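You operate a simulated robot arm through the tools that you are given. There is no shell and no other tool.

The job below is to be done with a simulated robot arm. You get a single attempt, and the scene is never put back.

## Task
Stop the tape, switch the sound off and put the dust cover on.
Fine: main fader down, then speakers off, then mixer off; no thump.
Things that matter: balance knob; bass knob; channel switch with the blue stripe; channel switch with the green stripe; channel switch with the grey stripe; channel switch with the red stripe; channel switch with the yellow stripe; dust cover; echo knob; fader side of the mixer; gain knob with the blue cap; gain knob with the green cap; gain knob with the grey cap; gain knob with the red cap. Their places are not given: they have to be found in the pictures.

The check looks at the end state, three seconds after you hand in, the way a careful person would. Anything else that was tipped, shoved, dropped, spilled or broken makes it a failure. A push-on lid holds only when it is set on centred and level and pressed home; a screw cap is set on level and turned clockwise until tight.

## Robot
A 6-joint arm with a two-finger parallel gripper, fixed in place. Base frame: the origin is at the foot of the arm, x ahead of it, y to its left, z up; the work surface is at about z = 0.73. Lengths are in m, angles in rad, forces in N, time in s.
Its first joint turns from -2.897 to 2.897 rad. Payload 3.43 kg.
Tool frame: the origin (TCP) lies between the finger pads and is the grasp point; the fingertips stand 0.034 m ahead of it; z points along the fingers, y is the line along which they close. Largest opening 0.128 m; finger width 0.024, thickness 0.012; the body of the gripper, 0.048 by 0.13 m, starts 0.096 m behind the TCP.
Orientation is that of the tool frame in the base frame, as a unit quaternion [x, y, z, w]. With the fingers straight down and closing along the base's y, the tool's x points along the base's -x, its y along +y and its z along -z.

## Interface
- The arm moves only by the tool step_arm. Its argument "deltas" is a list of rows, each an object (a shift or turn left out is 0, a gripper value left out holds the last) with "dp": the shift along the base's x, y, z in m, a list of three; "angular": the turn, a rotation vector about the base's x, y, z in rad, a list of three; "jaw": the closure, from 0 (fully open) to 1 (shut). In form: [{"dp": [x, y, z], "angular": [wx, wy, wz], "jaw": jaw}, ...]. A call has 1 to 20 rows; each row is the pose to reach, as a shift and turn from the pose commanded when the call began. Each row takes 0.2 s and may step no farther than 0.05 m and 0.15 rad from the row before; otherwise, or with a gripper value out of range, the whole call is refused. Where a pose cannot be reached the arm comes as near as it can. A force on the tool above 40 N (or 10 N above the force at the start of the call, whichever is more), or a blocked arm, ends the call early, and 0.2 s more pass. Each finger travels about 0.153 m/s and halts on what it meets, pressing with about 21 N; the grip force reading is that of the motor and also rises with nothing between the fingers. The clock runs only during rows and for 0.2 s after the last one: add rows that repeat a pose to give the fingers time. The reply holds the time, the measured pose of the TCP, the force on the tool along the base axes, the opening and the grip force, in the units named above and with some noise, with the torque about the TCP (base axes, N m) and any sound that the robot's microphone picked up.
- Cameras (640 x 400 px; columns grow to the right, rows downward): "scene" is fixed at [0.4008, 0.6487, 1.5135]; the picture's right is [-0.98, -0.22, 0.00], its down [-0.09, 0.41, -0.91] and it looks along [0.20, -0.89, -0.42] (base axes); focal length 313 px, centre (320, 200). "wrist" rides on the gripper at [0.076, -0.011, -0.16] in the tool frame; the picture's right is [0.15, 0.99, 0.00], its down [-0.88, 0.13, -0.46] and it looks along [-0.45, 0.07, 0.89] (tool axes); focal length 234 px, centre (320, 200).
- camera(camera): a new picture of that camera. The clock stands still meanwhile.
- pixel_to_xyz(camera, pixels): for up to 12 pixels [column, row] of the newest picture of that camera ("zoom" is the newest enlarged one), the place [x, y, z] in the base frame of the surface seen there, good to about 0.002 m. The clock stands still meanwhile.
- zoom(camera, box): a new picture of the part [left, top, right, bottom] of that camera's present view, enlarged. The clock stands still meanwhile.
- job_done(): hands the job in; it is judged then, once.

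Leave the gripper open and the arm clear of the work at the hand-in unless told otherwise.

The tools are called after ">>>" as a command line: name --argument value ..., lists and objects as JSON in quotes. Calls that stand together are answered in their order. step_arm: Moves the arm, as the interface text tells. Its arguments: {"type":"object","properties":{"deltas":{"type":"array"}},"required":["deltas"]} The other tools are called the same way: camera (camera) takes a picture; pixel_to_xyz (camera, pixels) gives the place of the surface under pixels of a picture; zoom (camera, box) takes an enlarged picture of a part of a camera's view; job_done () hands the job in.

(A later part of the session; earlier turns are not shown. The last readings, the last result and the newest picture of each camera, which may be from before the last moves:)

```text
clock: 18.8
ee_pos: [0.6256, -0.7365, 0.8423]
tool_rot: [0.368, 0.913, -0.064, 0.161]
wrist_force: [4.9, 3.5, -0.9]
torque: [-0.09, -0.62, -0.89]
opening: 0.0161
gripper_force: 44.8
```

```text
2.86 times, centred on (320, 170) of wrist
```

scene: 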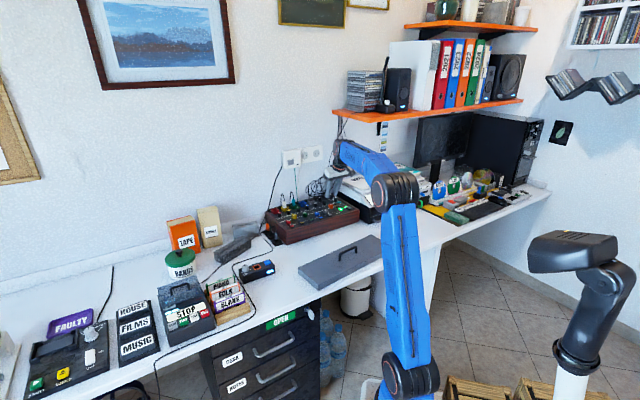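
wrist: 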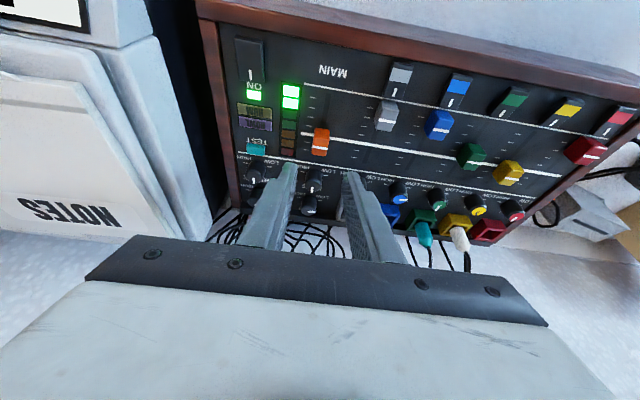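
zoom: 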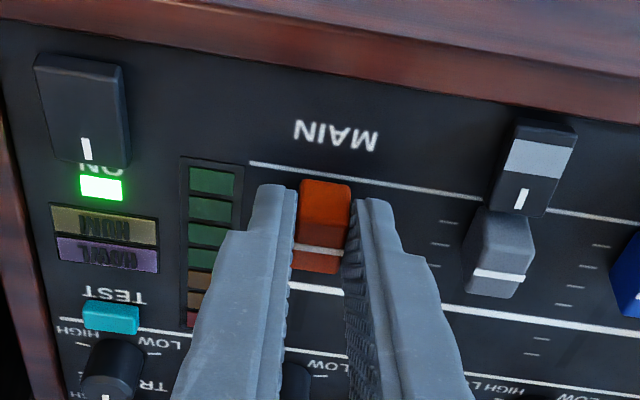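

The level meter has gone dark; the cap is near the front line. There is a slight sideways load (~6 N), so I ease 0.7 mm sideways and carry on to the end stop in small steps.

>>> step_arm --deltas '[{"dp": [-0.0013, 0.0025, 0]}, {"dp": [-0.0031, 0.0042, 0]}, {"dp": [-0.0049, 0.006, 0]}, {"dp": [-0.0067, 0.0077, 0]}, {"dp": [-0.0081, 0.0091, 0]}]'

>>> zoom --camera "wrist" --box '[240, 100, 400, 240]'

```text
clock: 20.0
ee_pos: [0.6171, -0.7275, 0.8419]
tool_rot: [0.369, 0.913, -0.065, 0.159]
wrist_force: [12.1, -23.0, -5.5]
torque: [-0.43, -0.2, -0.32]
opening: 0.0159
gripper_force: 45.0
```

```text
2.86 times, centred on (320, 170) of wrist
```

zoom: 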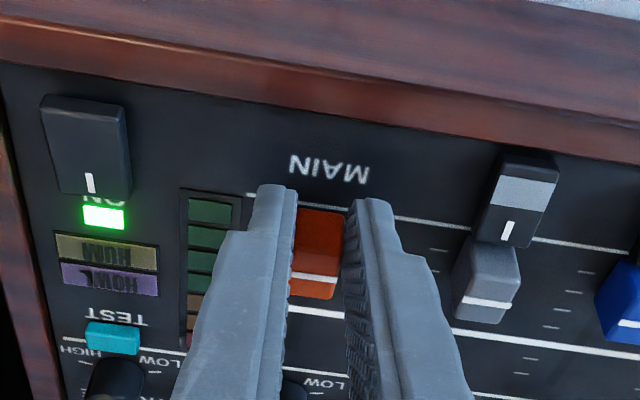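

The cap is at its end stop (25 N opposing). I open the fingers and lift off.

>>> step_arm --deltas '[{"dp": [0, 0, 0], "jaw": 0.75}, {"dp": [0, 0, 0], "jaw": 0.72}, {"dp": [0, 0, 0.02]}, {"dp": [0, 0, 0.05]}, {"dp": [0, 0, 0.09]}, {"dp": [0, 0, 0.12]}]'

>>> camera --camera "wrist"

>>> zoom --camera "wrist" --box '[230, 60, 400, 180]'

```text
clock: 21.4
ee_pos: [0.6186, -0.7276, 0.9627]
tool_rot: [0.369, 0.913, -0.065, 0.161]
wrist_force: [0.1, -1.2, -0.4]
torque: [0.01, -0.04, 0.02]
opening: 0.0359
gripper_force: 0.0
```

```text
taken
```

wrist: 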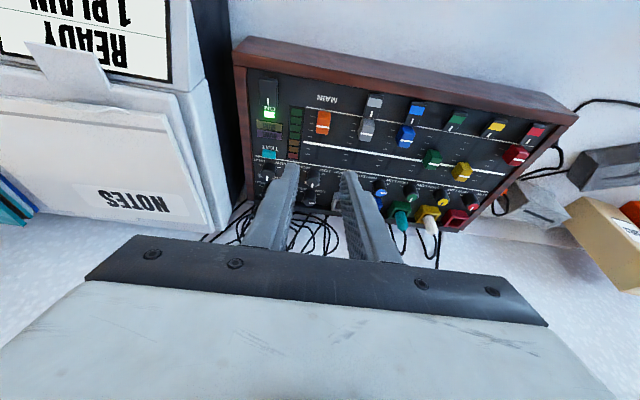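

```text
3.33 times, centred on (315, 120) of wrist
```

zoom: 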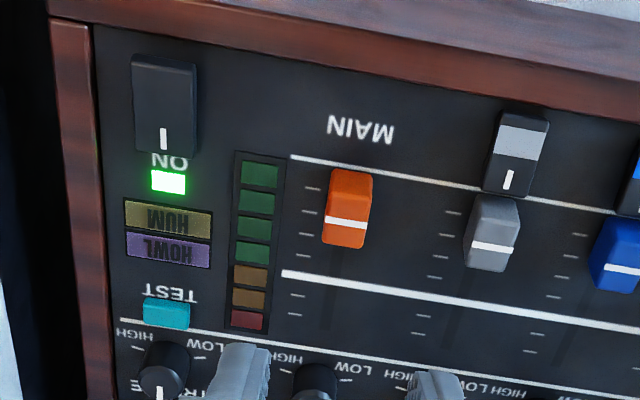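

The meter is dark and the cap stands at the front line. I measure where its middle is relative to the track's ticks.

>>> pixel_to_xyz --camera "zoom" --pixels '[[346, 224], [350, 190], [345, 245], [350, 165], [312, 187], [305, 235], [298, 295], [450, 210], [432, 278], [490, 247], [140, 70], [165, 140]]'

>>> zoom --camera "wrist" --box '[295, 85, 355, 145]'

```text
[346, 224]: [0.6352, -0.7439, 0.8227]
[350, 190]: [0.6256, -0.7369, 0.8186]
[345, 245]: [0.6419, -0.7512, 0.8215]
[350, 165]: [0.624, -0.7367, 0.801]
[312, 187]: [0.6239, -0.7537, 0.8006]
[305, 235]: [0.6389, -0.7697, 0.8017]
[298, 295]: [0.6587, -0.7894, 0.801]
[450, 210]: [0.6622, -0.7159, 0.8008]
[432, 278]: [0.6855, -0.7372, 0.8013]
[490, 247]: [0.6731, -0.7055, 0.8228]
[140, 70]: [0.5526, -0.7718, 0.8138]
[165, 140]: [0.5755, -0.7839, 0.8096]
```

```text
6.67 times, centred on (325, 115) of wrist
```

zoom: 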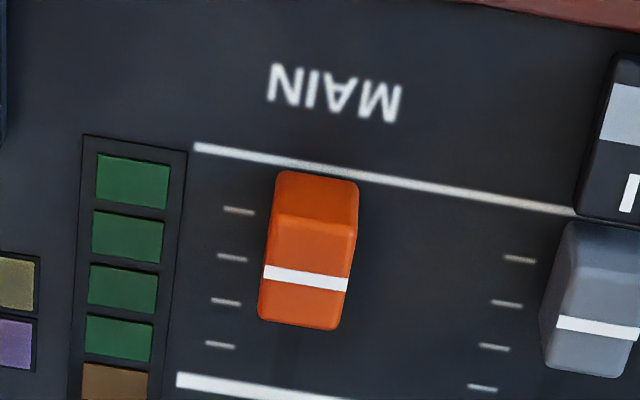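

The cap's mark is at ~53.6 mm from the front edge, matching the last tick (~52 mm); the final 12 mm of my move only slipped along the pads, so it is at the stop. To be sure, I go behind the cap with closed fingers for a light confirming push.

>>> step_arm --deltas '[{"dp": [0.0173, -0.0168, 0.0], "jaw": 1}, {"dp": [0.0345, -0.0335, -0.03]}, {"dp": [0.0345, -0.0335, -0.07]}, {"dp": [0.0345, -0.0335, -0.105]}, {"dp": [0.0345, -0.0335, -0.118]}, {"dp": [0.0345, -0.0335, -0.118]}]'

>>> zoom --camera "wrist" --box '[240, 80, 400, 220]'

```text
clock: 22.8
ee_pos: [0.6521, -0.7595, 0.8444]
tool_rot: [0.369, 0.913, -0.066, 0.161]
wrist_force: [0.1, 0.0, 0.1]
torque: [0.03, 0.02, 0.01]
opening: 0.0
gripper_force: 21.2
```

```text
2.86 times, centred on (320, 150) of wrist
```

zoom: 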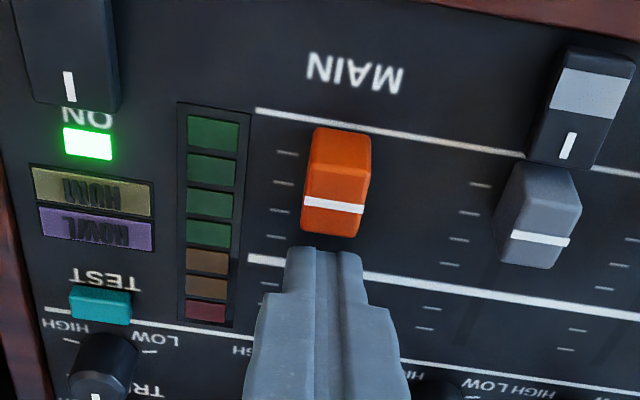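

The closed fingertips stand just behind the cap. I push gently toward the front in 2 mm steps and watch the force.

>>> step_arm --deltas '[{"dp": [-0.0036, 0.0035, 0]}, {"dp": [-0.0057, 0.0056, 0]}, {"dp": [-0.0072, 0.007, 0]}, {"dp": [-0.0086, 0.0083, 0]}]'

>>> zoom --camera "wrist" --box '[240, 80, 400, 220]'

```text
clock: 23.8
ee_pos: [0.6456, -0.7533, 0.8465]
tool_rot: [0.369, 0.912, -0.068, 0.164]
wrist_force: [11.8, -11.4, 0.8]
torque: [-0.24, -0.26, -0.02]
opening: 0.0
gripper_force: 21.1
stopped in row 4: the force on the tool passed its limit at 44 N (the readings are from after the stop); the commanded pose is now the measured one
```

```text
2.86 times, centred on (320, 150) of wrist
```

zoom: 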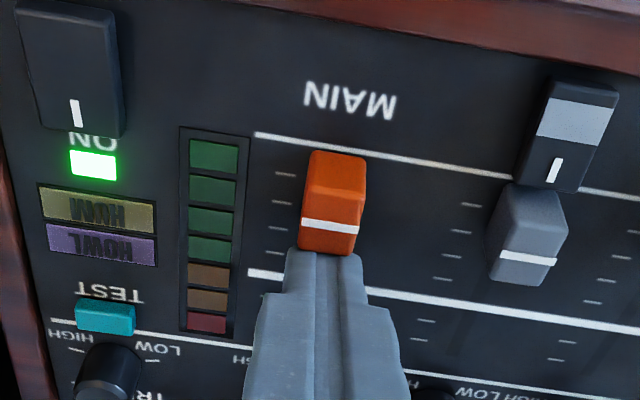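

The cap is hard against its stop and did not move. I back off behind it, lift clear, straighten the tool and go over to the speaker pod.

>>> step_arm --deltas '[{"dp": [0.006, -0.006, 0.002]}, {"dp": [0.006, -0.006, 0.03]}, {"dp": [0.006, -0.006, 0.075]}, {"dp": [0.006, -0.006, 0.12], "angular": [0.06, 0.062, 0]}, {"dp": [0.015, 0.03, 0.135], "angular": [0.121, 0.125, 0]}, {"dp": [0.03, 0.07, 0.135], "angular": [0.182, 0.188, 0]}, {"dp": [0.047, 0.115, 0.135], "angular": [0.2426, 0.2509, 0]}, {"dp": [0.064, 0.16, 0.135], "angular": [0.2426, 0.2509, 0]}, {"dp": [0.081, 0.205, 0.135], "angular": [0.2426, 0.2509, 0]}, {"dp": [0.098, 0.25, 0.135], "angular": [0.2426, 0.2509, 0]}, {"dp": [0.115, 0.295, 0.135], "angular": [0.2426, 0.2509, 0]}, {"dp": [0.132, 0.34, 0.135], "angular": [0.2426, 0.2509, 0]}, {"dp": [0.149, 0.385, 0.135], "angular": [0.2426, 0.2509, 0]}, {"dp": [0.166, 0.43, 0.125], "angular": [0.2426, 0.2509, 0]}, {"dp": [0.174, 0.468, 0.115], "angular": [0.2426, 0.2509, 0]}, {"dp": [0.174, 0.468, 0.115], "angular": [0.2426, 0.2509, 0]}]'

>>> camera --camera "wrist"

>>> zoom --camera "scene" --box '[250, 170, 370, 245]'

```text
clock: 27.2
ee_pos: [0.8192, -0.2865, 0.9617]
tool_rot: [0.375, 0.927, -0.002, 0.002]
wrist_force: [0.8, 0.3, 0.2]
torque: [0.02, 0.02, -0.03]
opening: 0.0001
gripper_force: 20.7
```

```text
taken
```

wrist: 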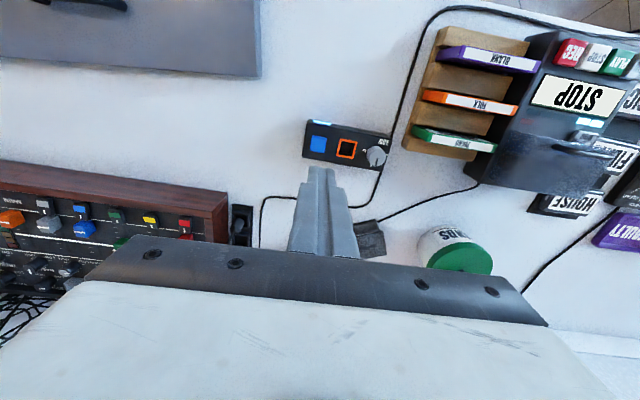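

```text
5.33 times, centred on (310, 208) of scene
```

zoom: 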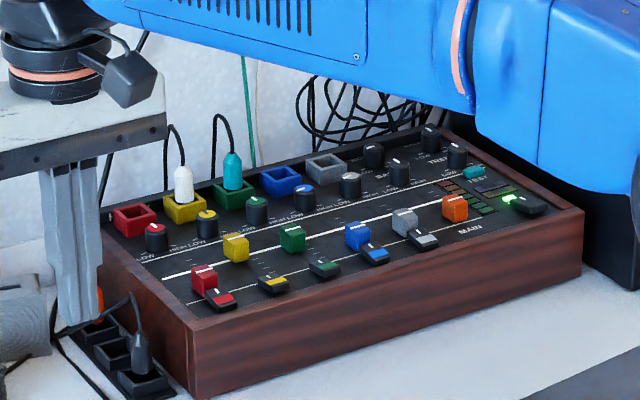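

The main fader is visibly down and nothing else moved. The pod's blue button is at wrist (318,143); I enlarge it and measure.

>>> zoom --camera "wrist" --box '[290, 110, 400, 185]'

>>> pixel_to_xyz --camera "zoom" --pixels '[[163, 190], [135, 155], [195, 165], [190, 225], [130, 215], [325, 225], [80, 150], [80, 290], [170, 75], [480, 260], [250, 200], [170, 130]]'

```text
5.33 times, centred on (345, 148) of wrist
```

zoom: 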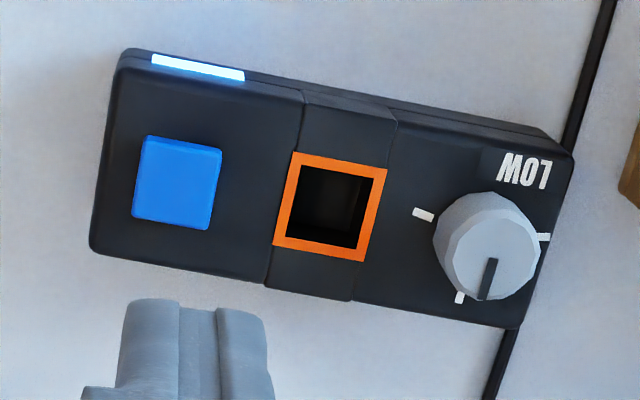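

```text
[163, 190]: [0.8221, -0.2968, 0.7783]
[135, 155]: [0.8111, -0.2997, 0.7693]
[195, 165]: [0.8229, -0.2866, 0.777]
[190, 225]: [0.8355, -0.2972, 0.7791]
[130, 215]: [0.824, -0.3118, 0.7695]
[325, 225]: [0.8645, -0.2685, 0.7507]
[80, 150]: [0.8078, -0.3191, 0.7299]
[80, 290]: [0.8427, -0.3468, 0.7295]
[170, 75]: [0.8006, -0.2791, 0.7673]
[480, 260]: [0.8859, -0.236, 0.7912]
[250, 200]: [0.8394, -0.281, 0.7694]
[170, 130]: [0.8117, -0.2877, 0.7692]
```

The blue button's centre is (0.823,−0.293) with its top at z 0.778. I lower the closed fingertips to about 13 mm above it.

>>> step_arm --deltas '[{"dp": [0.0041, -0.0061, -0.04]}, {"dp": [0.0041, -0.0061, -0.085]}, {"dp": [0.0041, -0.0061, -0.12]}, {"dp": [0.0041, -0.0061, -0.137]}, {"dp": [0.0041, -0.0061, -0.137]}]'

>>> zoom --camera "wrist" --box '[240, 110, 400, 230]'

>>> zoom --camera "scene" --box '[225, 240, 295, 290]'

```text
clock: 28.4
ee_pos: [0.8222, -0.2907, 0.8236]
tool_rot: [0.374, 0.927, -0.002, 0.003]
wrist_force: [-0.1, 0.6, -0.3]
torque: [-0.01, 0.03, 0.0]
opening: 0.0
gripper_force: 21.1
```

```text
3.33 times, centred on (320, 170) of wrist
```

zoom: 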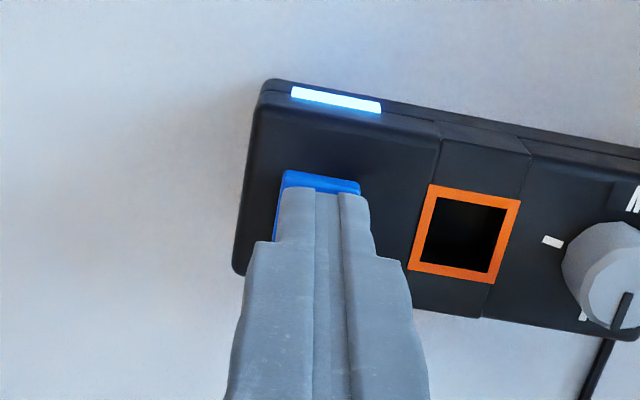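

```text
8.00 times, centred on (260, 265) of scene
```

zoom: 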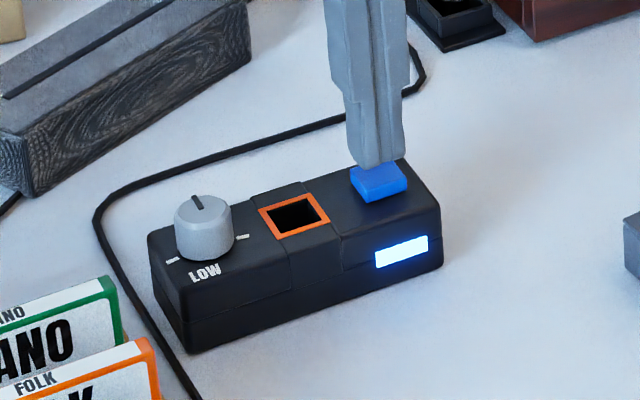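

The tips are over the button. I press slowly in small steps.

>>> step_arm --deltas '[{"dp": [0, -0.0005, -0.006]}, {"dp": [0, -0.0005, -0.01]}, {"dp": [0, -0.0005, -0.012]}, {"dp": [0, -0.0005, -0.014]}, {"dp": [0, -0.0005, -0.016]}]'

>>> zoom --camera "scene" --box '[225, 240, 295, 290]'

```text
clock: 29.6
ee_pos: [0.8221, -0.292, 0.8077]
tool_rot: [0.374, 0.927, -0.001, 0.003]
wrist_force: [-1.0, 0.2, 5.5]
torque: [0.08, 0.02, -0.03]
opening: 0.0
gripper_force: 21.4
heard: click
```

```text
8.00 times, centred on (260, 265) of scene
```

zoom: 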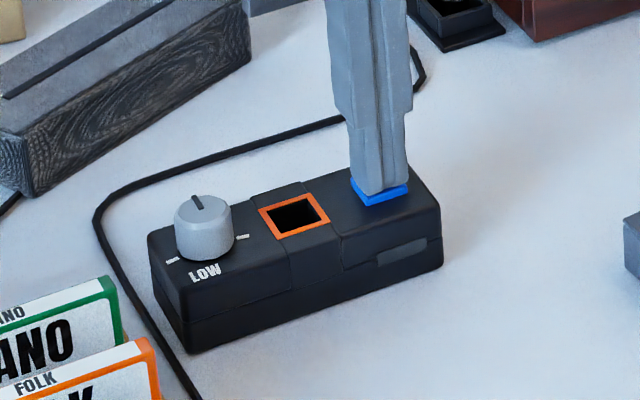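

A click was heard and the pod's lamp went out. I lift straight up and check the shelf speakers' lamps.

>>> step_arm --deltas '[{"dp": [0, 0, 0.02]}, {"dp": [0, 0, 0.06]}, {"dp": [0, 0, 0.11]}, {"dp": [0, 0, 0.16]}]'

>>> zoom --camera "scene" --box '[370, 40, 550, 140]'

>>> zoom --camera "scene" --box '[225, 240, 295, 290]'

```text
clock: 30.6
ee_pos: [0.8241, -0.2925, 0.9659]
tool_rot: [0.374, 0.927, -0.001, 0.001]
wrist_force: [0.5, -0.6, -0.3]
torque: [0.04, 0.02, -0.02]
opening: 0.0
gripper_force: 20.9
```

```text
3.56 times, centred on (460, 90) of scene
```

zoom: 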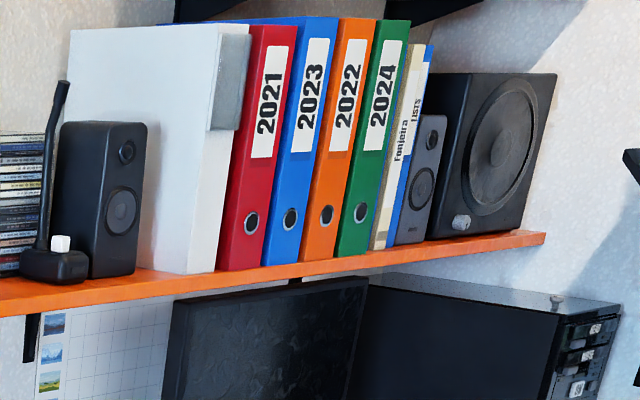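

```text
8.00 times, centred on (260, 265) of scene
```

zoom: 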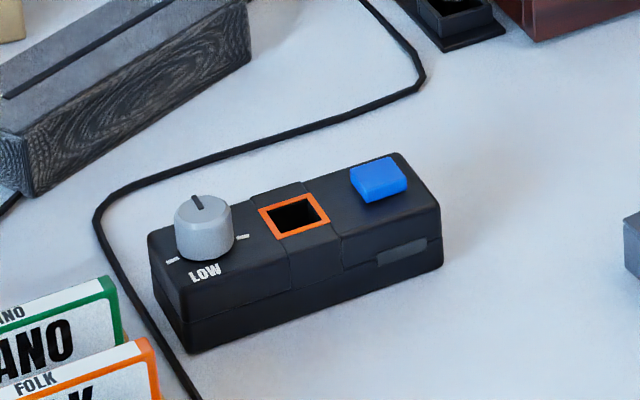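

All speaker lamps are out. Next the mixer's power rocker (front half to be pressed); I travel to above its front end near (0.555,−0.767) and look again.

>>> step_arm --deltas '[{"dp": [-0.0224, -0.0395, 0.003]}, {"dp": [-0.0448, -0.0791, 0.006]}, {"dp": [-0.0673, -0.1186, 0.009]}, {"dp": [-0.0897, -0.1582, 0.012]}, {"dp": [-0.1121, -0.1977, 0.015]}, {"dp": [-0.1345, -0.2373, 0.015]}, {"dp": [-0.1569, -0.2768, 0.015]}, {"dp": [-0.1793, -0.3163, 0.015]}, {"dp": [-0.2018, -0.3559, 0.015]}, {"dp": [-0.2242, -0.3954, 0.015]}, {"dp": [-0.2466, -0.435, 0.01]}, {"dp": [-0.269, -0.4745, 0.0]}, {"dp": [-0.269, -0.4745, 0.0]}]'

>>> camera --camera "wrist"

>>> zoom --camera "wrist" --box '[260, 90, 400, 190]'

```text
clock: 33.4
ee_pos: [0.5516, -0.7661, 0.9671]
tool_rot: [0.374, 0.928, -0.002, 0.002]
wrist_force: [0.2, -0.4, 0.4]
torque: [-0.01, 0.01, -0.05]
opening: 0.0
gripper_force: 20.5
```

```text
taken
```

wrist: 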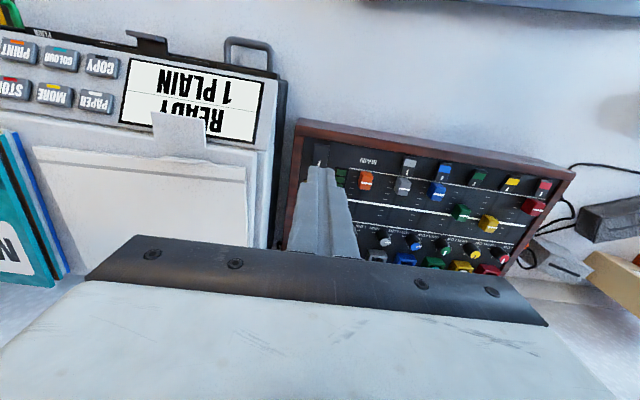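

```text
4.00 times, centred on (330, 140) of wrist
```

zoom: 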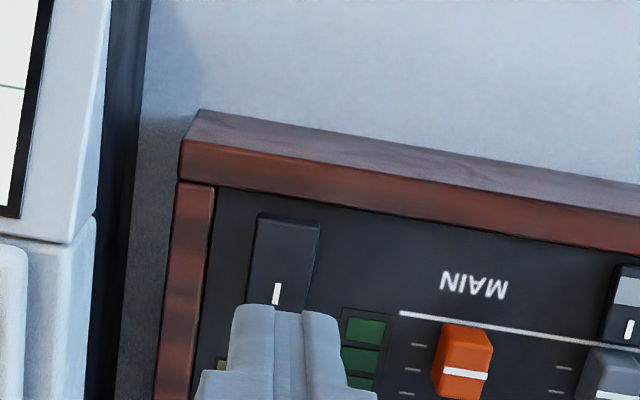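

The rocker is at zoom (285,260), its front end at the top. I measure it, the rim, and the neighbouring copier's height for clearance.

>>> pixel_to_xyz --camera "zoom" --pixels '[[287, 235], [265, 225], [315, 232], [255, 290], [300, 300], [278, 285], [190, 160], [195, 250], [80, 150], [60, 280], [105, 230], [230, 200]]'

>>> pixel_to_xyz --camera "wrist" --pixels '[[270, 150], [180, 130], [240, 170], [260, 90], [130, 170], [250, 60]]'

```text
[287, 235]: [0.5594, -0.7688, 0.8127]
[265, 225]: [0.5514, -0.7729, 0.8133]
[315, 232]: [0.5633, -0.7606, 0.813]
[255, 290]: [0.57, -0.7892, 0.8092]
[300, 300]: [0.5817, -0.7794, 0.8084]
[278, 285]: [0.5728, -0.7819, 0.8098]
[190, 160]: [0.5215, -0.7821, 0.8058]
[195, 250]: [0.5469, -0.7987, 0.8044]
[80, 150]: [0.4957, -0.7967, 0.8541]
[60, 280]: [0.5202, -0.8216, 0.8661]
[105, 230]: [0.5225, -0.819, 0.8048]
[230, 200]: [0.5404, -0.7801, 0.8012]
```

```text
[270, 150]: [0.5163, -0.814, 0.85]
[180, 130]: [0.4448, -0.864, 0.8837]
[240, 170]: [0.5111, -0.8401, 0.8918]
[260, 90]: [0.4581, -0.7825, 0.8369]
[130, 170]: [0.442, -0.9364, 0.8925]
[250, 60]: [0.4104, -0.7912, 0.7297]
```

The rocker spans ~12–42 mm from the front edge, its front end raised (z 0.813 vs 0.808). I descend with fingertips over its front end, to ~10 mm above.

>>> step_arm --deltas '[{"dp": [0.0052, -0.0005, -0.04]}, {"dp": [0.0052, -0.0005, -0.08]}, {"dp": [0.0052, -0.0005, -0.11]}, {"dp": [0.0052, -0.0005, -0.11]}]'

>>> zoom --camera "wrist" --box '[250, 110, 390, 220]'

>>> zoom --camera "scene" --box '[310, 175, 380, 220]'

```text
clock: 34.4
ee_pos: [0.5582, -0.7662, 0.8586]
tool_rot: [0.374, 0.927, -0.001, 0.002]
wrist_force: [0.1, 0.7, -0.2]
torque: [0.0, 0.03, 0.0]
opening: 0.0001
gripper_force: 20.2
```

```text
3.64 times, centred on (320, 165) of wrist
```

zoom: 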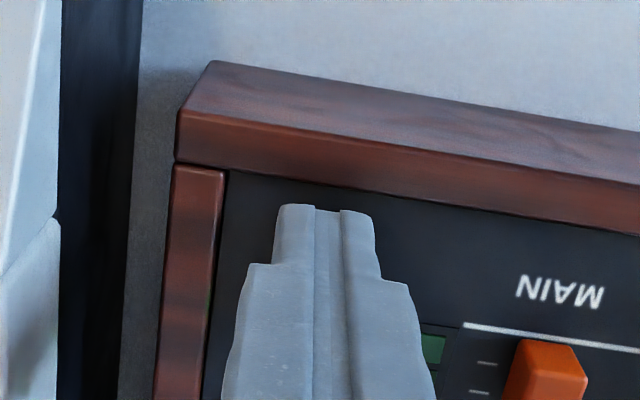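

```text
8.89 times, centred on (345, 198) of scene
```

zoom: 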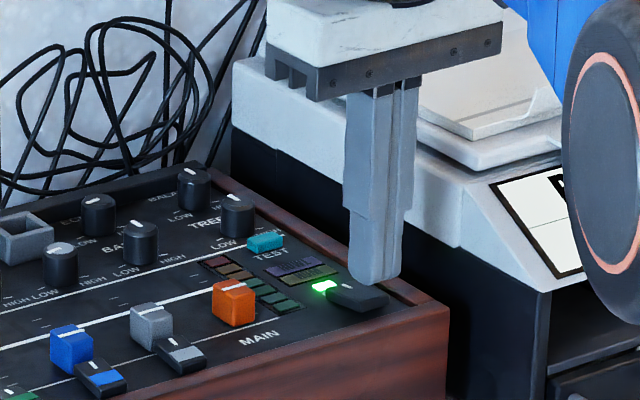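

The tips are above the front end of the rocker. I press slowly down on it.

>>> step_arm --deltas '[{"dp": [-0.0008, -0.0004, -0.007]}, {"dp": [-0.0008, -0.0004, -0.01]}, {"dp": [-0.0008, -0.0004, -0.0125]}, {"dp": [-0.0008, -0.0004, -0.0145]}, {"dp": [-0.0008, -0.0004, -0.0165]}]'

>>> zoom --camera "scene" --box '[310, 175, 380, 220]'

```text
clock: 35.6
ee_pos: [0.5561, -0.766, 0.8439]
tool_rot: [0.374, 0.927, -0.004, 0.003]
wrist_force: [-4.2, 3.8, 28.5]
torque: [-0.15, -0.08, 0.01]
opening: 0.0
gripper_force: 20.7
```

```text
8.89 times, centred on (345, 198) of scene
```

zoom: 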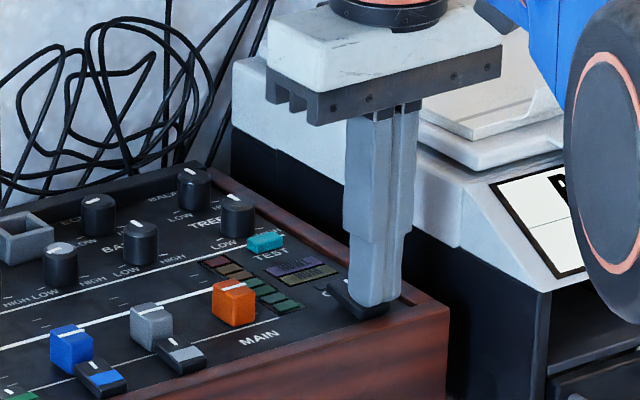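

The ON lamp is dark and the rocker has tipped. I lift up and verify it stays off.

>>> step_arm --deltas '[{"dp": [0, 0, 0.02]}, {"dp": [0, 0, 0.06]}, {"dp": [0, 0, 0.11]}, {"dp": [-0.02, 0.02, 0.14]}]'

>>> zoom --camera "scene" --box '[310, 175, 380, 220]'

>>> camera --camera "wrist"

>>> camera --camera "scene"

```text
clock: 36.6
ee_pos: [0.5406, -0.7477, 0.9804]
tool_rot: [0.375, 0.927, -0.001, 0.001]
wrist_force: [0.4, -1.0, -0.8]
torque: [0.06, 0.04, 0.01]
opening: 0.0
gripper_force: 20.6
```

```text
8.89 times, centred on (345, 198) of scene
```

zoom: 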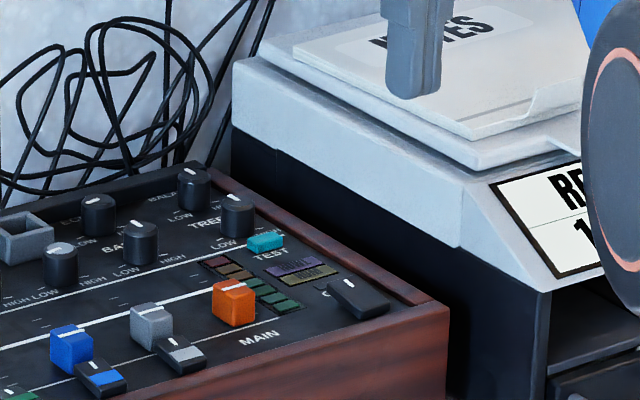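

```text
taken
```

wrist: 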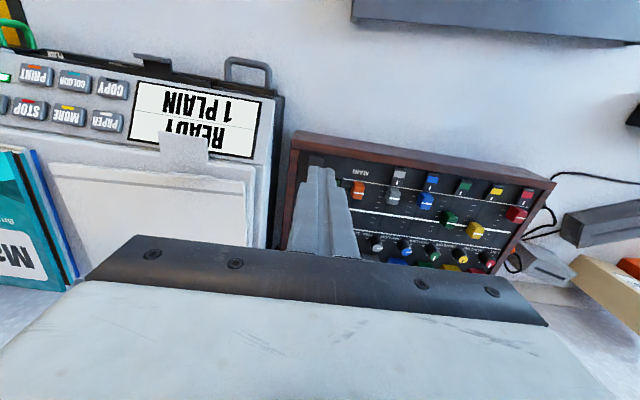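

```text
taken
```

scene: 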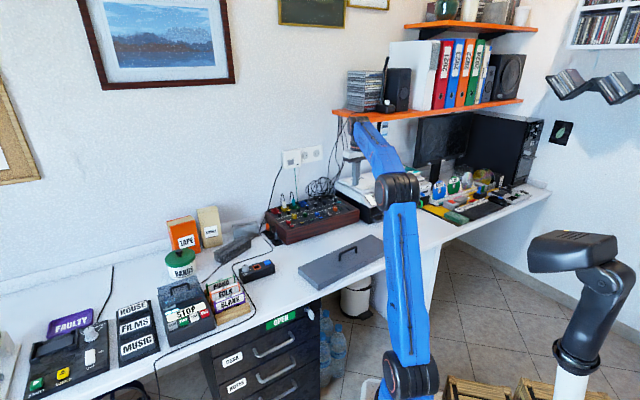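

The mixer is off (lamp dark, rocker tipped to the front). Now the dust cover: I turn the tool −85° so the fingers will close across the cover's handle, and go above the cover to measure it.

>>> step_arm --deltas '[{"dp": [-0.0017, 0.0294, 0.004], "angular": [0, 0, -0.1355], "jaw": 0.5}, {"dp": [-0.0034, 0.0589, 0.008], "angular": [0, 0, -0.271]}, {"dp": [-0.0051, 0.0883, 0.012], "angular": [0, 0, -0.4064]}, {"dp": [-0.0068, 0.1177, 0.016], "angular": [0, 0, -0.5419]}, {"dp": [-0.0085, 0.1471, 0.02], "angular": [0, 0, -0.6773]}, {"dp": [-0.0101, 0.1766, 0.02], "angular": [0, 0, -0.8128]}, {"dp": [-0.0118, 0.206, 0.02], "angular": [0, 0, -0.9483]}, {"dp": [-0.0135, 0.2354, 0.02], "angular": [0, 0, -1.0837]}, {"dp": [-0.0152, 0.2649, 0.02], "angular": [0, 0, -1.2191]}, {"dp": [-0.0169, 0.2943, 0.02], "angular": [0, 0, -1.3546]}, {"dp": [-0.0186, 0.3237, 0.02], "angular": [0, 0, -1.49]}, {"dp": [-0.0186, 0.3237, 0.02], "angular": [0, 0, -1.49]}]'

>>> camera --camera "wrist"

>>> camera --camera "scene"

```text
clock: 39.2
ee_pos: [0.5206, -0.4244, 1.0016]
tool_rot: [0.904, 0.427, -0.003, 0.0]
wrist_force: [0.2, -0.3, -0.4]
torque: [0.01, 0.01, -0.01]
opening: 0.0641
gripper_force: 0.1
```

```text
taken
```

wrist: 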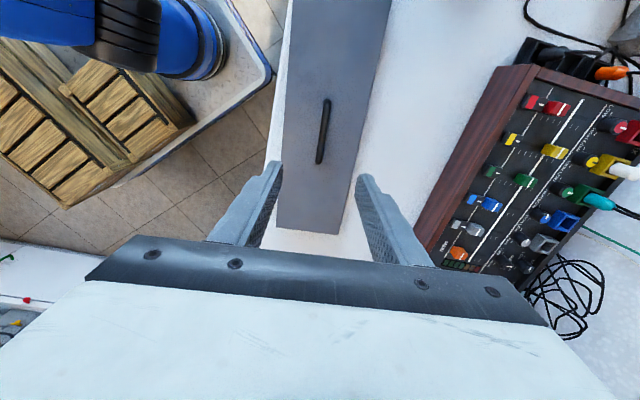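

```text
taken
```

scene: 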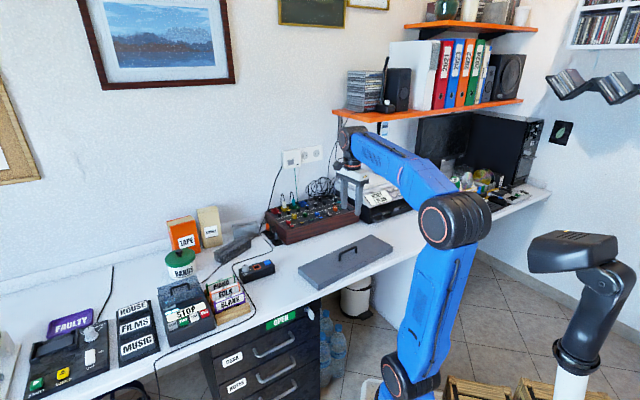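

The cover's handle is at wrist (323,132), cover end corners at about (277,229) and (349,234). I measure all that, including the scene's view for the far corners.

>>> pixel_to_xyz --camera "wrist" --pixels '[[326, 101], [324, 130], [320, 160], [279, 226], [347, 231], [336, 232], [300, 120], [360, 120], [288, 100], [372, 100], [284, 160], [359, 160]]'

>>> zoom --camera "wrist" --box '[270, 80, 380, 240]'

>>> zoom --camera "scene" --box '[320, 235, 370, 275]'

```text
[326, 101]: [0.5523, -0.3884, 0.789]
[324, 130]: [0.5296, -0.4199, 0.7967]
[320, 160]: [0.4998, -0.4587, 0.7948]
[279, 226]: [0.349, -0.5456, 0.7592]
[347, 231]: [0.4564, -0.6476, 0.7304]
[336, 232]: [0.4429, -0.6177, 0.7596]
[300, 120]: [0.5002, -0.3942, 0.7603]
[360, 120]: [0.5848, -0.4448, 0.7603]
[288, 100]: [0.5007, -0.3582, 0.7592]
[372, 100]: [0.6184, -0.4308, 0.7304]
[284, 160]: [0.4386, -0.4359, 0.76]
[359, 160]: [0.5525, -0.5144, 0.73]
```

```text
2.50 times, centred on (325, 160) of wrist
```

zoom: 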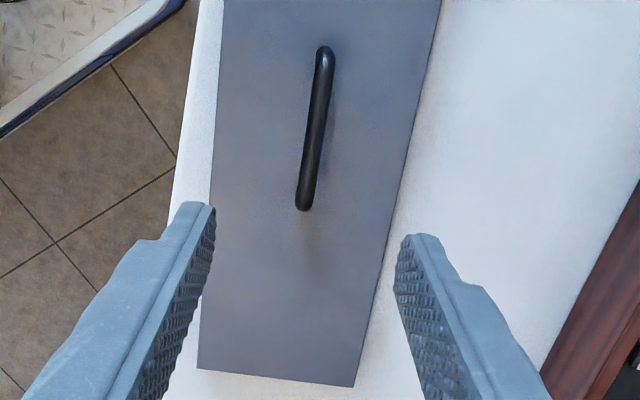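

```text
10.00 times, centred on (345, 255) of scene
```

zoom: 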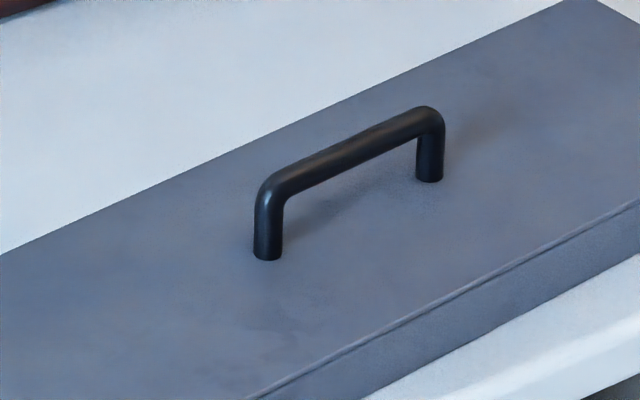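

The handle bar's top is at z 0.797 with ~28 mm of room beneath; the cover's top is z 0.760. I enlarge the corners to get the cover's exact size and heading.

>>> zoom --camera "scene" --box '[288, 255, 338, 300]'

>>> pixel_to_xyz --camera "zoom" --pixels '[[95, 128], [100, 135], [280, 285], [290, 310], [295, 290], [270, 270], [110, 130], [120, 135], [86, 125], [300, 300]]'

>>> zoom --camera "scene" --box '[358, 225, 402, 260]'

>>> pixel_to_xyz --camera "zoom" --pixels '[[200, 130], [470, 260], [230, 140], [440, 255], [478, 270], [300, 180], [205, 125], [460, 250]]'

```text
8.89 times, centred on (313, 278) of scene
```

zoom: 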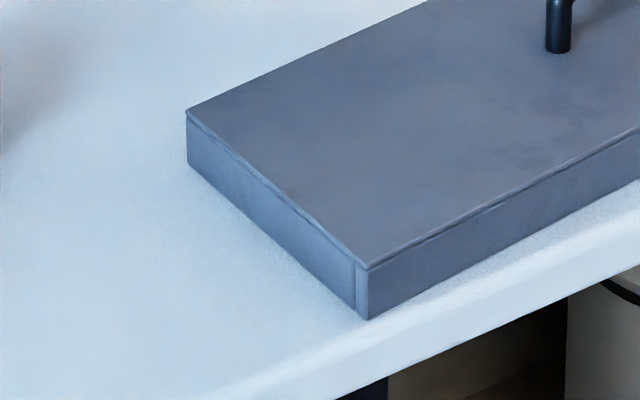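

```text
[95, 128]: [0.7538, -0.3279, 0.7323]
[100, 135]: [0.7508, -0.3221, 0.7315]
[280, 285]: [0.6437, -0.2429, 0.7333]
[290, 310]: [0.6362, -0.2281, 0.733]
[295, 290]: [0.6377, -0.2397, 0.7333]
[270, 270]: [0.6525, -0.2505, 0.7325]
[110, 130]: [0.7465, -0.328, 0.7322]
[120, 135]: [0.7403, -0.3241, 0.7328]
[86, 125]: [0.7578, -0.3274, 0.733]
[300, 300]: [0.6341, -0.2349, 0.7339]
```

```text
11.43 times, centred on (380, 242) of scene
```

zoom: 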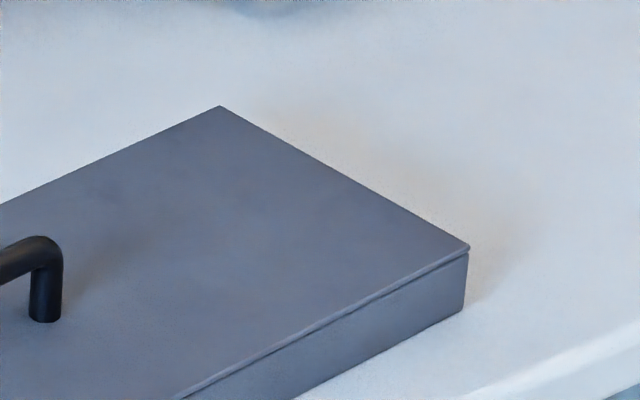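

```text
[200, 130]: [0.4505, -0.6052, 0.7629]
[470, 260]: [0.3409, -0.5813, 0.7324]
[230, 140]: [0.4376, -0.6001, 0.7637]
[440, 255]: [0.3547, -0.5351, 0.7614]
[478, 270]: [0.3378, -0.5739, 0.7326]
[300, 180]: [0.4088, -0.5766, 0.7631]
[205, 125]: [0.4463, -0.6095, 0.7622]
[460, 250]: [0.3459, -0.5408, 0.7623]
```

I read the four top corners in scene pixels: about (298.5,268.4), (318.4,285.2), (371.2,234.6), (392.4,246.1).

>>> pixel_to_xyz --camera "scene" --pixels '[[298.6, 268.3], [299.2, 268.5], [318.3, 284.8], [318.4, 285.4], [371.2, 234.4], [371.2, 235], [392.4, 246.2], [391.8, 246.2], [345.5, 252], [337, 257], [354.5, 247.5], [345, 258]]'

>>> pixel_to_xyz --camera "wrist" --pixels '[[277, 227], [276.5, 227.5], [337.5, 234], [338, 233], [290, 20], [385, 20], [293, 5], [386, 5], [325, 103], [321, 150], [316, 229], [308, 230]]'

```text
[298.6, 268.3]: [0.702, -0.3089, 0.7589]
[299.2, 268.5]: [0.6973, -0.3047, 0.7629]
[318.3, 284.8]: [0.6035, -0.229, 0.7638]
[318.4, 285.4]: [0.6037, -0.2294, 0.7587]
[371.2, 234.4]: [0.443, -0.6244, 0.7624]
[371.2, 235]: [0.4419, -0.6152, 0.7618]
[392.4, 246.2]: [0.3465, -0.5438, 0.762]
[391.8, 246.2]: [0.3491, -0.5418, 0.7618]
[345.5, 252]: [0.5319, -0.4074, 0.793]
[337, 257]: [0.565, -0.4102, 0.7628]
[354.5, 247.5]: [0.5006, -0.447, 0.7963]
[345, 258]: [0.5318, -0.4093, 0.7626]
```

```text
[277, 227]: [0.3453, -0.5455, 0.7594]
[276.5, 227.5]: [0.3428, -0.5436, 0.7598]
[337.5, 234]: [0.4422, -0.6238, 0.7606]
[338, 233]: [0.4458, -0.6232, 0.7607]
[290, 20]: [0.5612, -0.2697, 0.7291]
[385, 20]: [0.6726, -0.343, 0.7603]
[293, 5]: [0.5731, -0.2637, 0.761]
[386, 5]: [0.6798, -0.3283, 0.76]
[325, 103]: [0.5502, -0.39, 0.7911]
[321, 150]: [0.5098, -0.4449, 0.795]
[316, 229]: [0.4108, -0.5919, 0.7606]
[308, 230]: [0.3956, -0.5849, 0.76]
```

The cover measures about 0.4075 × 0.1245 m at heading ~51°, centre (0.523,−0.425). I now need the mixer's exact rim; the gripper blocks the scene view of it, so I step aside to about (0.38,−0.33).

>>> step_arm --deltas '[{"dp": [-0.035, 0.023, 0.01]}, {"dp": [-0.07, 0.046, 0.02]}, {"dp": [-0.105, 0.07, 0.03]}, {"dp": [-0.14, 0.094, 0.04]}, {"dp": [-0.14, 0.094, 0.04]}]'

>>> camera --camera "scene"

>>> zoom --camera "scene" --box '[255, 180, 315, 250]'

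>>> zoom --camera "scene" --box '[315, 180, 375, 220]'

```text
clock: 40.4
ee_pos: [0.3792, -0.3287, 1.0403]
tool_rot: [0.904, 0.428, -0.002, 0.0]
wrist_force: [0.4, -0.1, -0.7]
torque: [0.0, -0.02, 0.0]
opening: 0.064
gripper_force: 0.2
```

```text
taken
```

scene: 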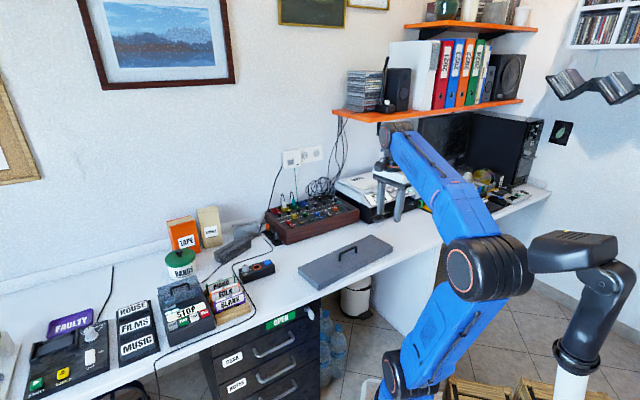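

```text
5.71 times, centred on (285, 215) of scene
```

zoom: 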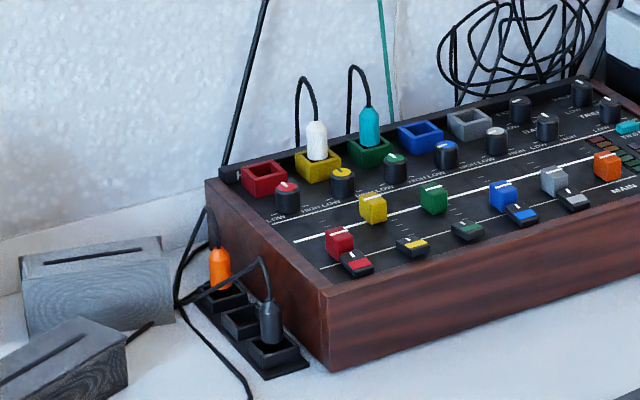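

```text
10.00 times, centred on (345, 200) of scene
```

zoom: 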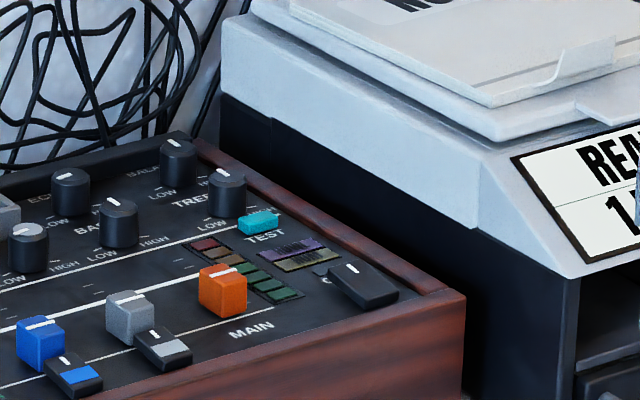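

I enlarge the mixer's left-front and right-front corners for exact rim edges.

>>> zoom --camera "scene" --box '[274, 218, 304, 238]'

>>> pixel_to_xyz --camera "zoom" --pixels '[[265, 265], [280, 255], [255, 250], [330, 225], [400, 215], [150, 130], [170, 120], [420, 200], [240, 180], [300, 235]]'

>>> zoom --camera "scene" --box '[340, 198, 370, 218]'

>>> pixel_to_xyz --camera "zoom" --pixels '[[420, 235], [405, 230], [380, 215], [350, 245], [300, 255], [430, 240], [340, 190], [360, 240], [250, 270], [410, 250]]'

```text
16.00 times, centred on (289, 228) of scene
```

zoom: 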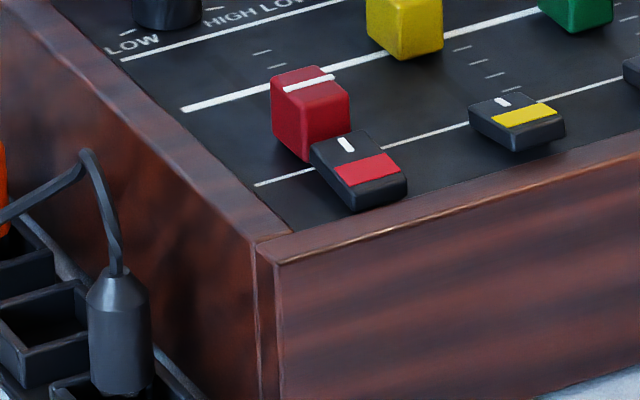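

```text
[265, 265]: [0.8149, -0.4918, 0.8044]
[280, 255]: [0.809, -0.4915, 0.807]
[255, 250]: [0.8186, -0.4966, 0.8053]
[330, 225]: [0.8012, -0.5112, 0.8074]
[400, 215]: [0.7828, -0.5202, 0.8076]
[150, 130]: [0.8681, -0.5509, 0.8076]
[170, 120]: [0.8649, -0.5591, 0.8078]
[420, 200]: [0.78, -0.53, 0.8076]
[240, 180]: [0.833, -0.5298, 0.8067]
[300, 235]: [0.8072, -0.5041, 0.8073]
```

```text
16.00 times, centred on (355, 208) of scene
```

zoom: 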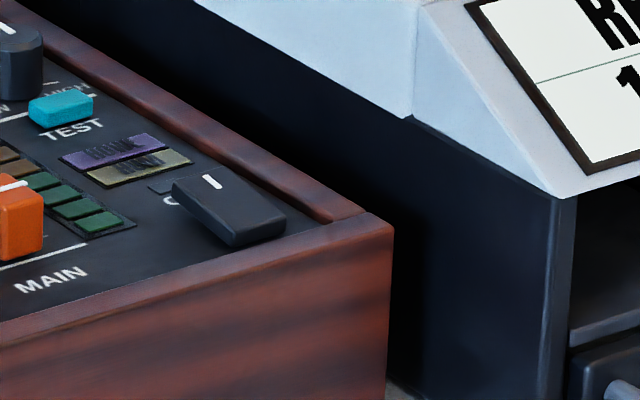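

```text
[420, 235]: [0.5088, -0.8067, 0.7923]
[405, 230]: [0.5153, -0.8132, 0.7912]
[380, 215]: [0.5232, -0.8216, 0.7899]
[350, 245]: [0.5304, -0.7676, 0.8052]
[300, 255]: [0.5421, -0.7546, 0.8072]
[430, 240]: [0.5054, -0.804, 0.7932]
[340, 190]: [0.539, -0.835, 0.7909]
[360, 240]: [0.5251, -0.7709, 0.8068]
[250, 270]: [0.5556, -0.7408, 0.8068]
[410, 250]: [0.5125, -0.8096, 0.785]
```

Mixer front edge runs from about (0.518,−0.7825) to (0.810,−0.4895), ~0.413 m long, heading ~45°; the cover (0.4075 m) will rest on its wooden rim over the fader half. Now I tilt the tool ~12.6° outward (for reach later) and go above the handle centre (0.526,−0.4235).

>>> step_arm --deltas '[{"dp": [0.036, -0.023, -0.01], "angular": [-0.069, -0.0855, 0.0035], "jaw": 0.69}, {"dp": [0.072, -0.047, -0.04], "angular": [-0.138, -0.171, 0.007]}, {"dp": [0.109, -0.07, -0.08], "angular": [-0.138, -0.171, 0.007]}, {"dp": [0.1449, -0.0933, -0.12], "angular": [-0.138, -0.171, 0.007]}, {"dp": [0.1449, -0.0933, -0.16], "angular": [-0.138, -0.171, 0.007]}, {"dp": [0.1449, -0.0933, -0.16], "angular": [-0.138, -0.171, 0.007]}]'

>>> camera --camera "wrist"

>>> zoom --camera "scene" --box '[310, 205, 380, 280]'

```text
refused: row 2 steps farther than a row can; nothing moved
```

```text
taken
```

wrist: 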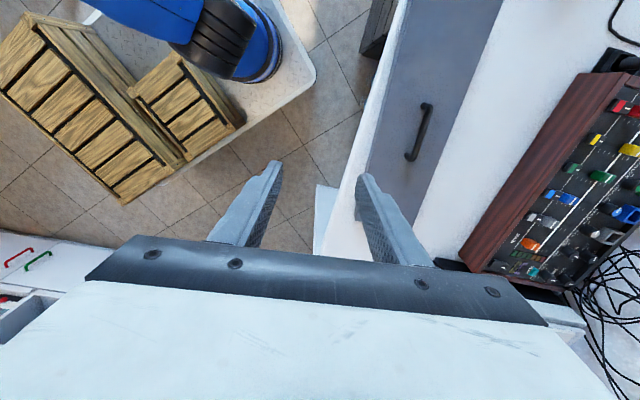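

```text
5.33 times, centred on (345, 242) of scene
```

zoom: 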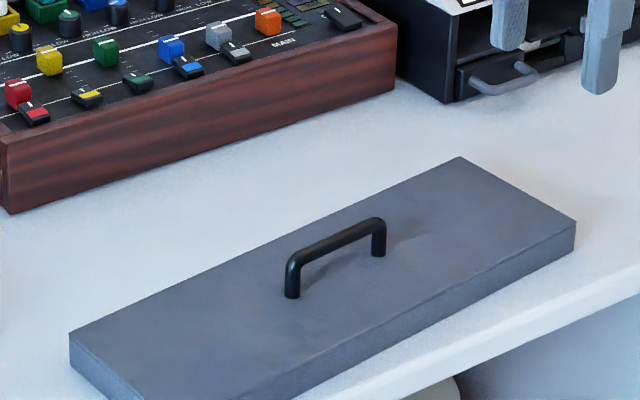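

The call was refused because one row was too long; nothing moved. I repeat with shorter steps.

>>> step_arm --deltas '[{"dp": [0.036, -0.023, -0.01], "angular": [-0.069, -0.0855, 0.0035], "jaw": 0.69}, {"dp": [0.072, -0.047, -0.02], "angular": [-0.138, -0.171, 0.007]}, {"dp": [0.109, -0.07, -0.04], "angular": [-0.138, -0.171, 0.007]}, {"dp": [0.1449, -0.0933, -0.06], "angular": [-0.138, -0.171, 0.007]}, {"dp": [0.1449, -0.0933, -0.1], "angular": [-0.138, -0.171, 0.007]}, {"dp": [0.1449, -0.0933, -0.14], "angular": [-0.138, -0.171, 0.007]}, {"dp": [0.1449, -0.0933, -0.16], "angular": [-0.138, -0.171, 0.007]}, {"dp": [0.1449, -0.0933, -0.16], "angular": [-0.138, -0.171, 0.007]}]'

>>> camera --camera "wrist"

>>> zoom --camera "scene" --box '[310, 205, 380, 280]'

```text
clock: 42.2
ee_pos: [0.5241, -0.422, 0.8796]
tool_rot: [0.897, 0.429, 0.045, 0.099]
wrist_force: [-0.1, 0.1, -0.2]
torque: [-0.01, -0.01, 0.01]
opening: 0.0399
gripper_force: 0.1
```

```text
taken
```

wrist: 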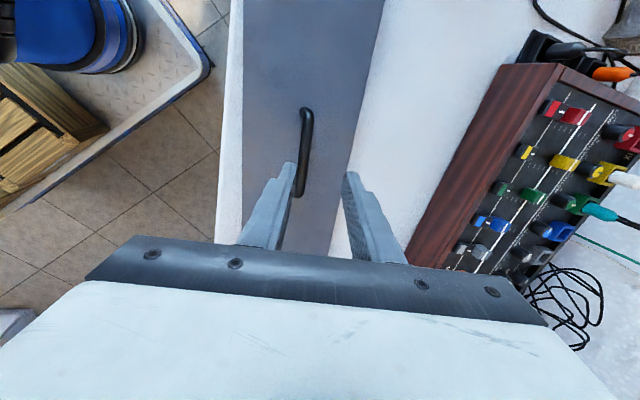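

```text
5.33 times, centred on (345, 242) of scene
```

zoom: 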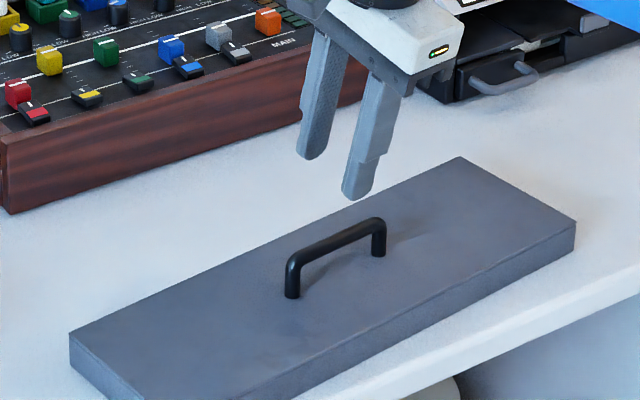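

The tool axis is aligned with the handle (51.1°, tilted 12.6°). I descend most of the way and check that the fingers straddle the bar.

>>> step_arm --deltas '[{"dp": [0, 0, -0.025]}, {"dp": [0, 0, -0.05]}, {"dp": [0, 0, -0.06]}, {"dp": [0, 0, -0.06]}]'

>>> zoom --camera "wrist" --box '[230, 80, 410, 250]'

>>> zoom --camera "scene" --box '[315, 220, 375, 270]'

```text
clock: 43.2
ee_pos: [0.5245, -0.4224, 0.8203]
tool_rot: [0.897, 0.428, 0.045, 0.1]
wrist_force: [0.6, -0.4, -0.2]
torque: [-0.03, 0.01, -0.02]
opening: 0.0398
gripper_force: 0.0
```

```text
2.35 times, centred on (320, 165) of wrist
```

zoom: 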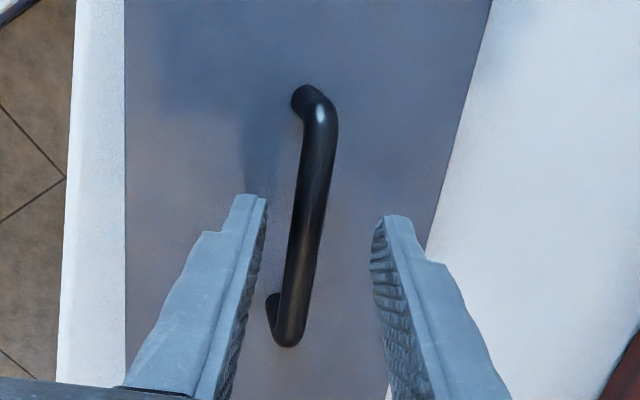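

```text
8.00 times, centred on (345, 245) of scene
```

zoom: 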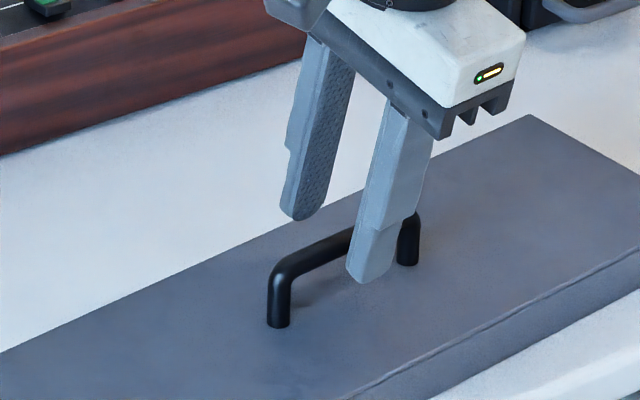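

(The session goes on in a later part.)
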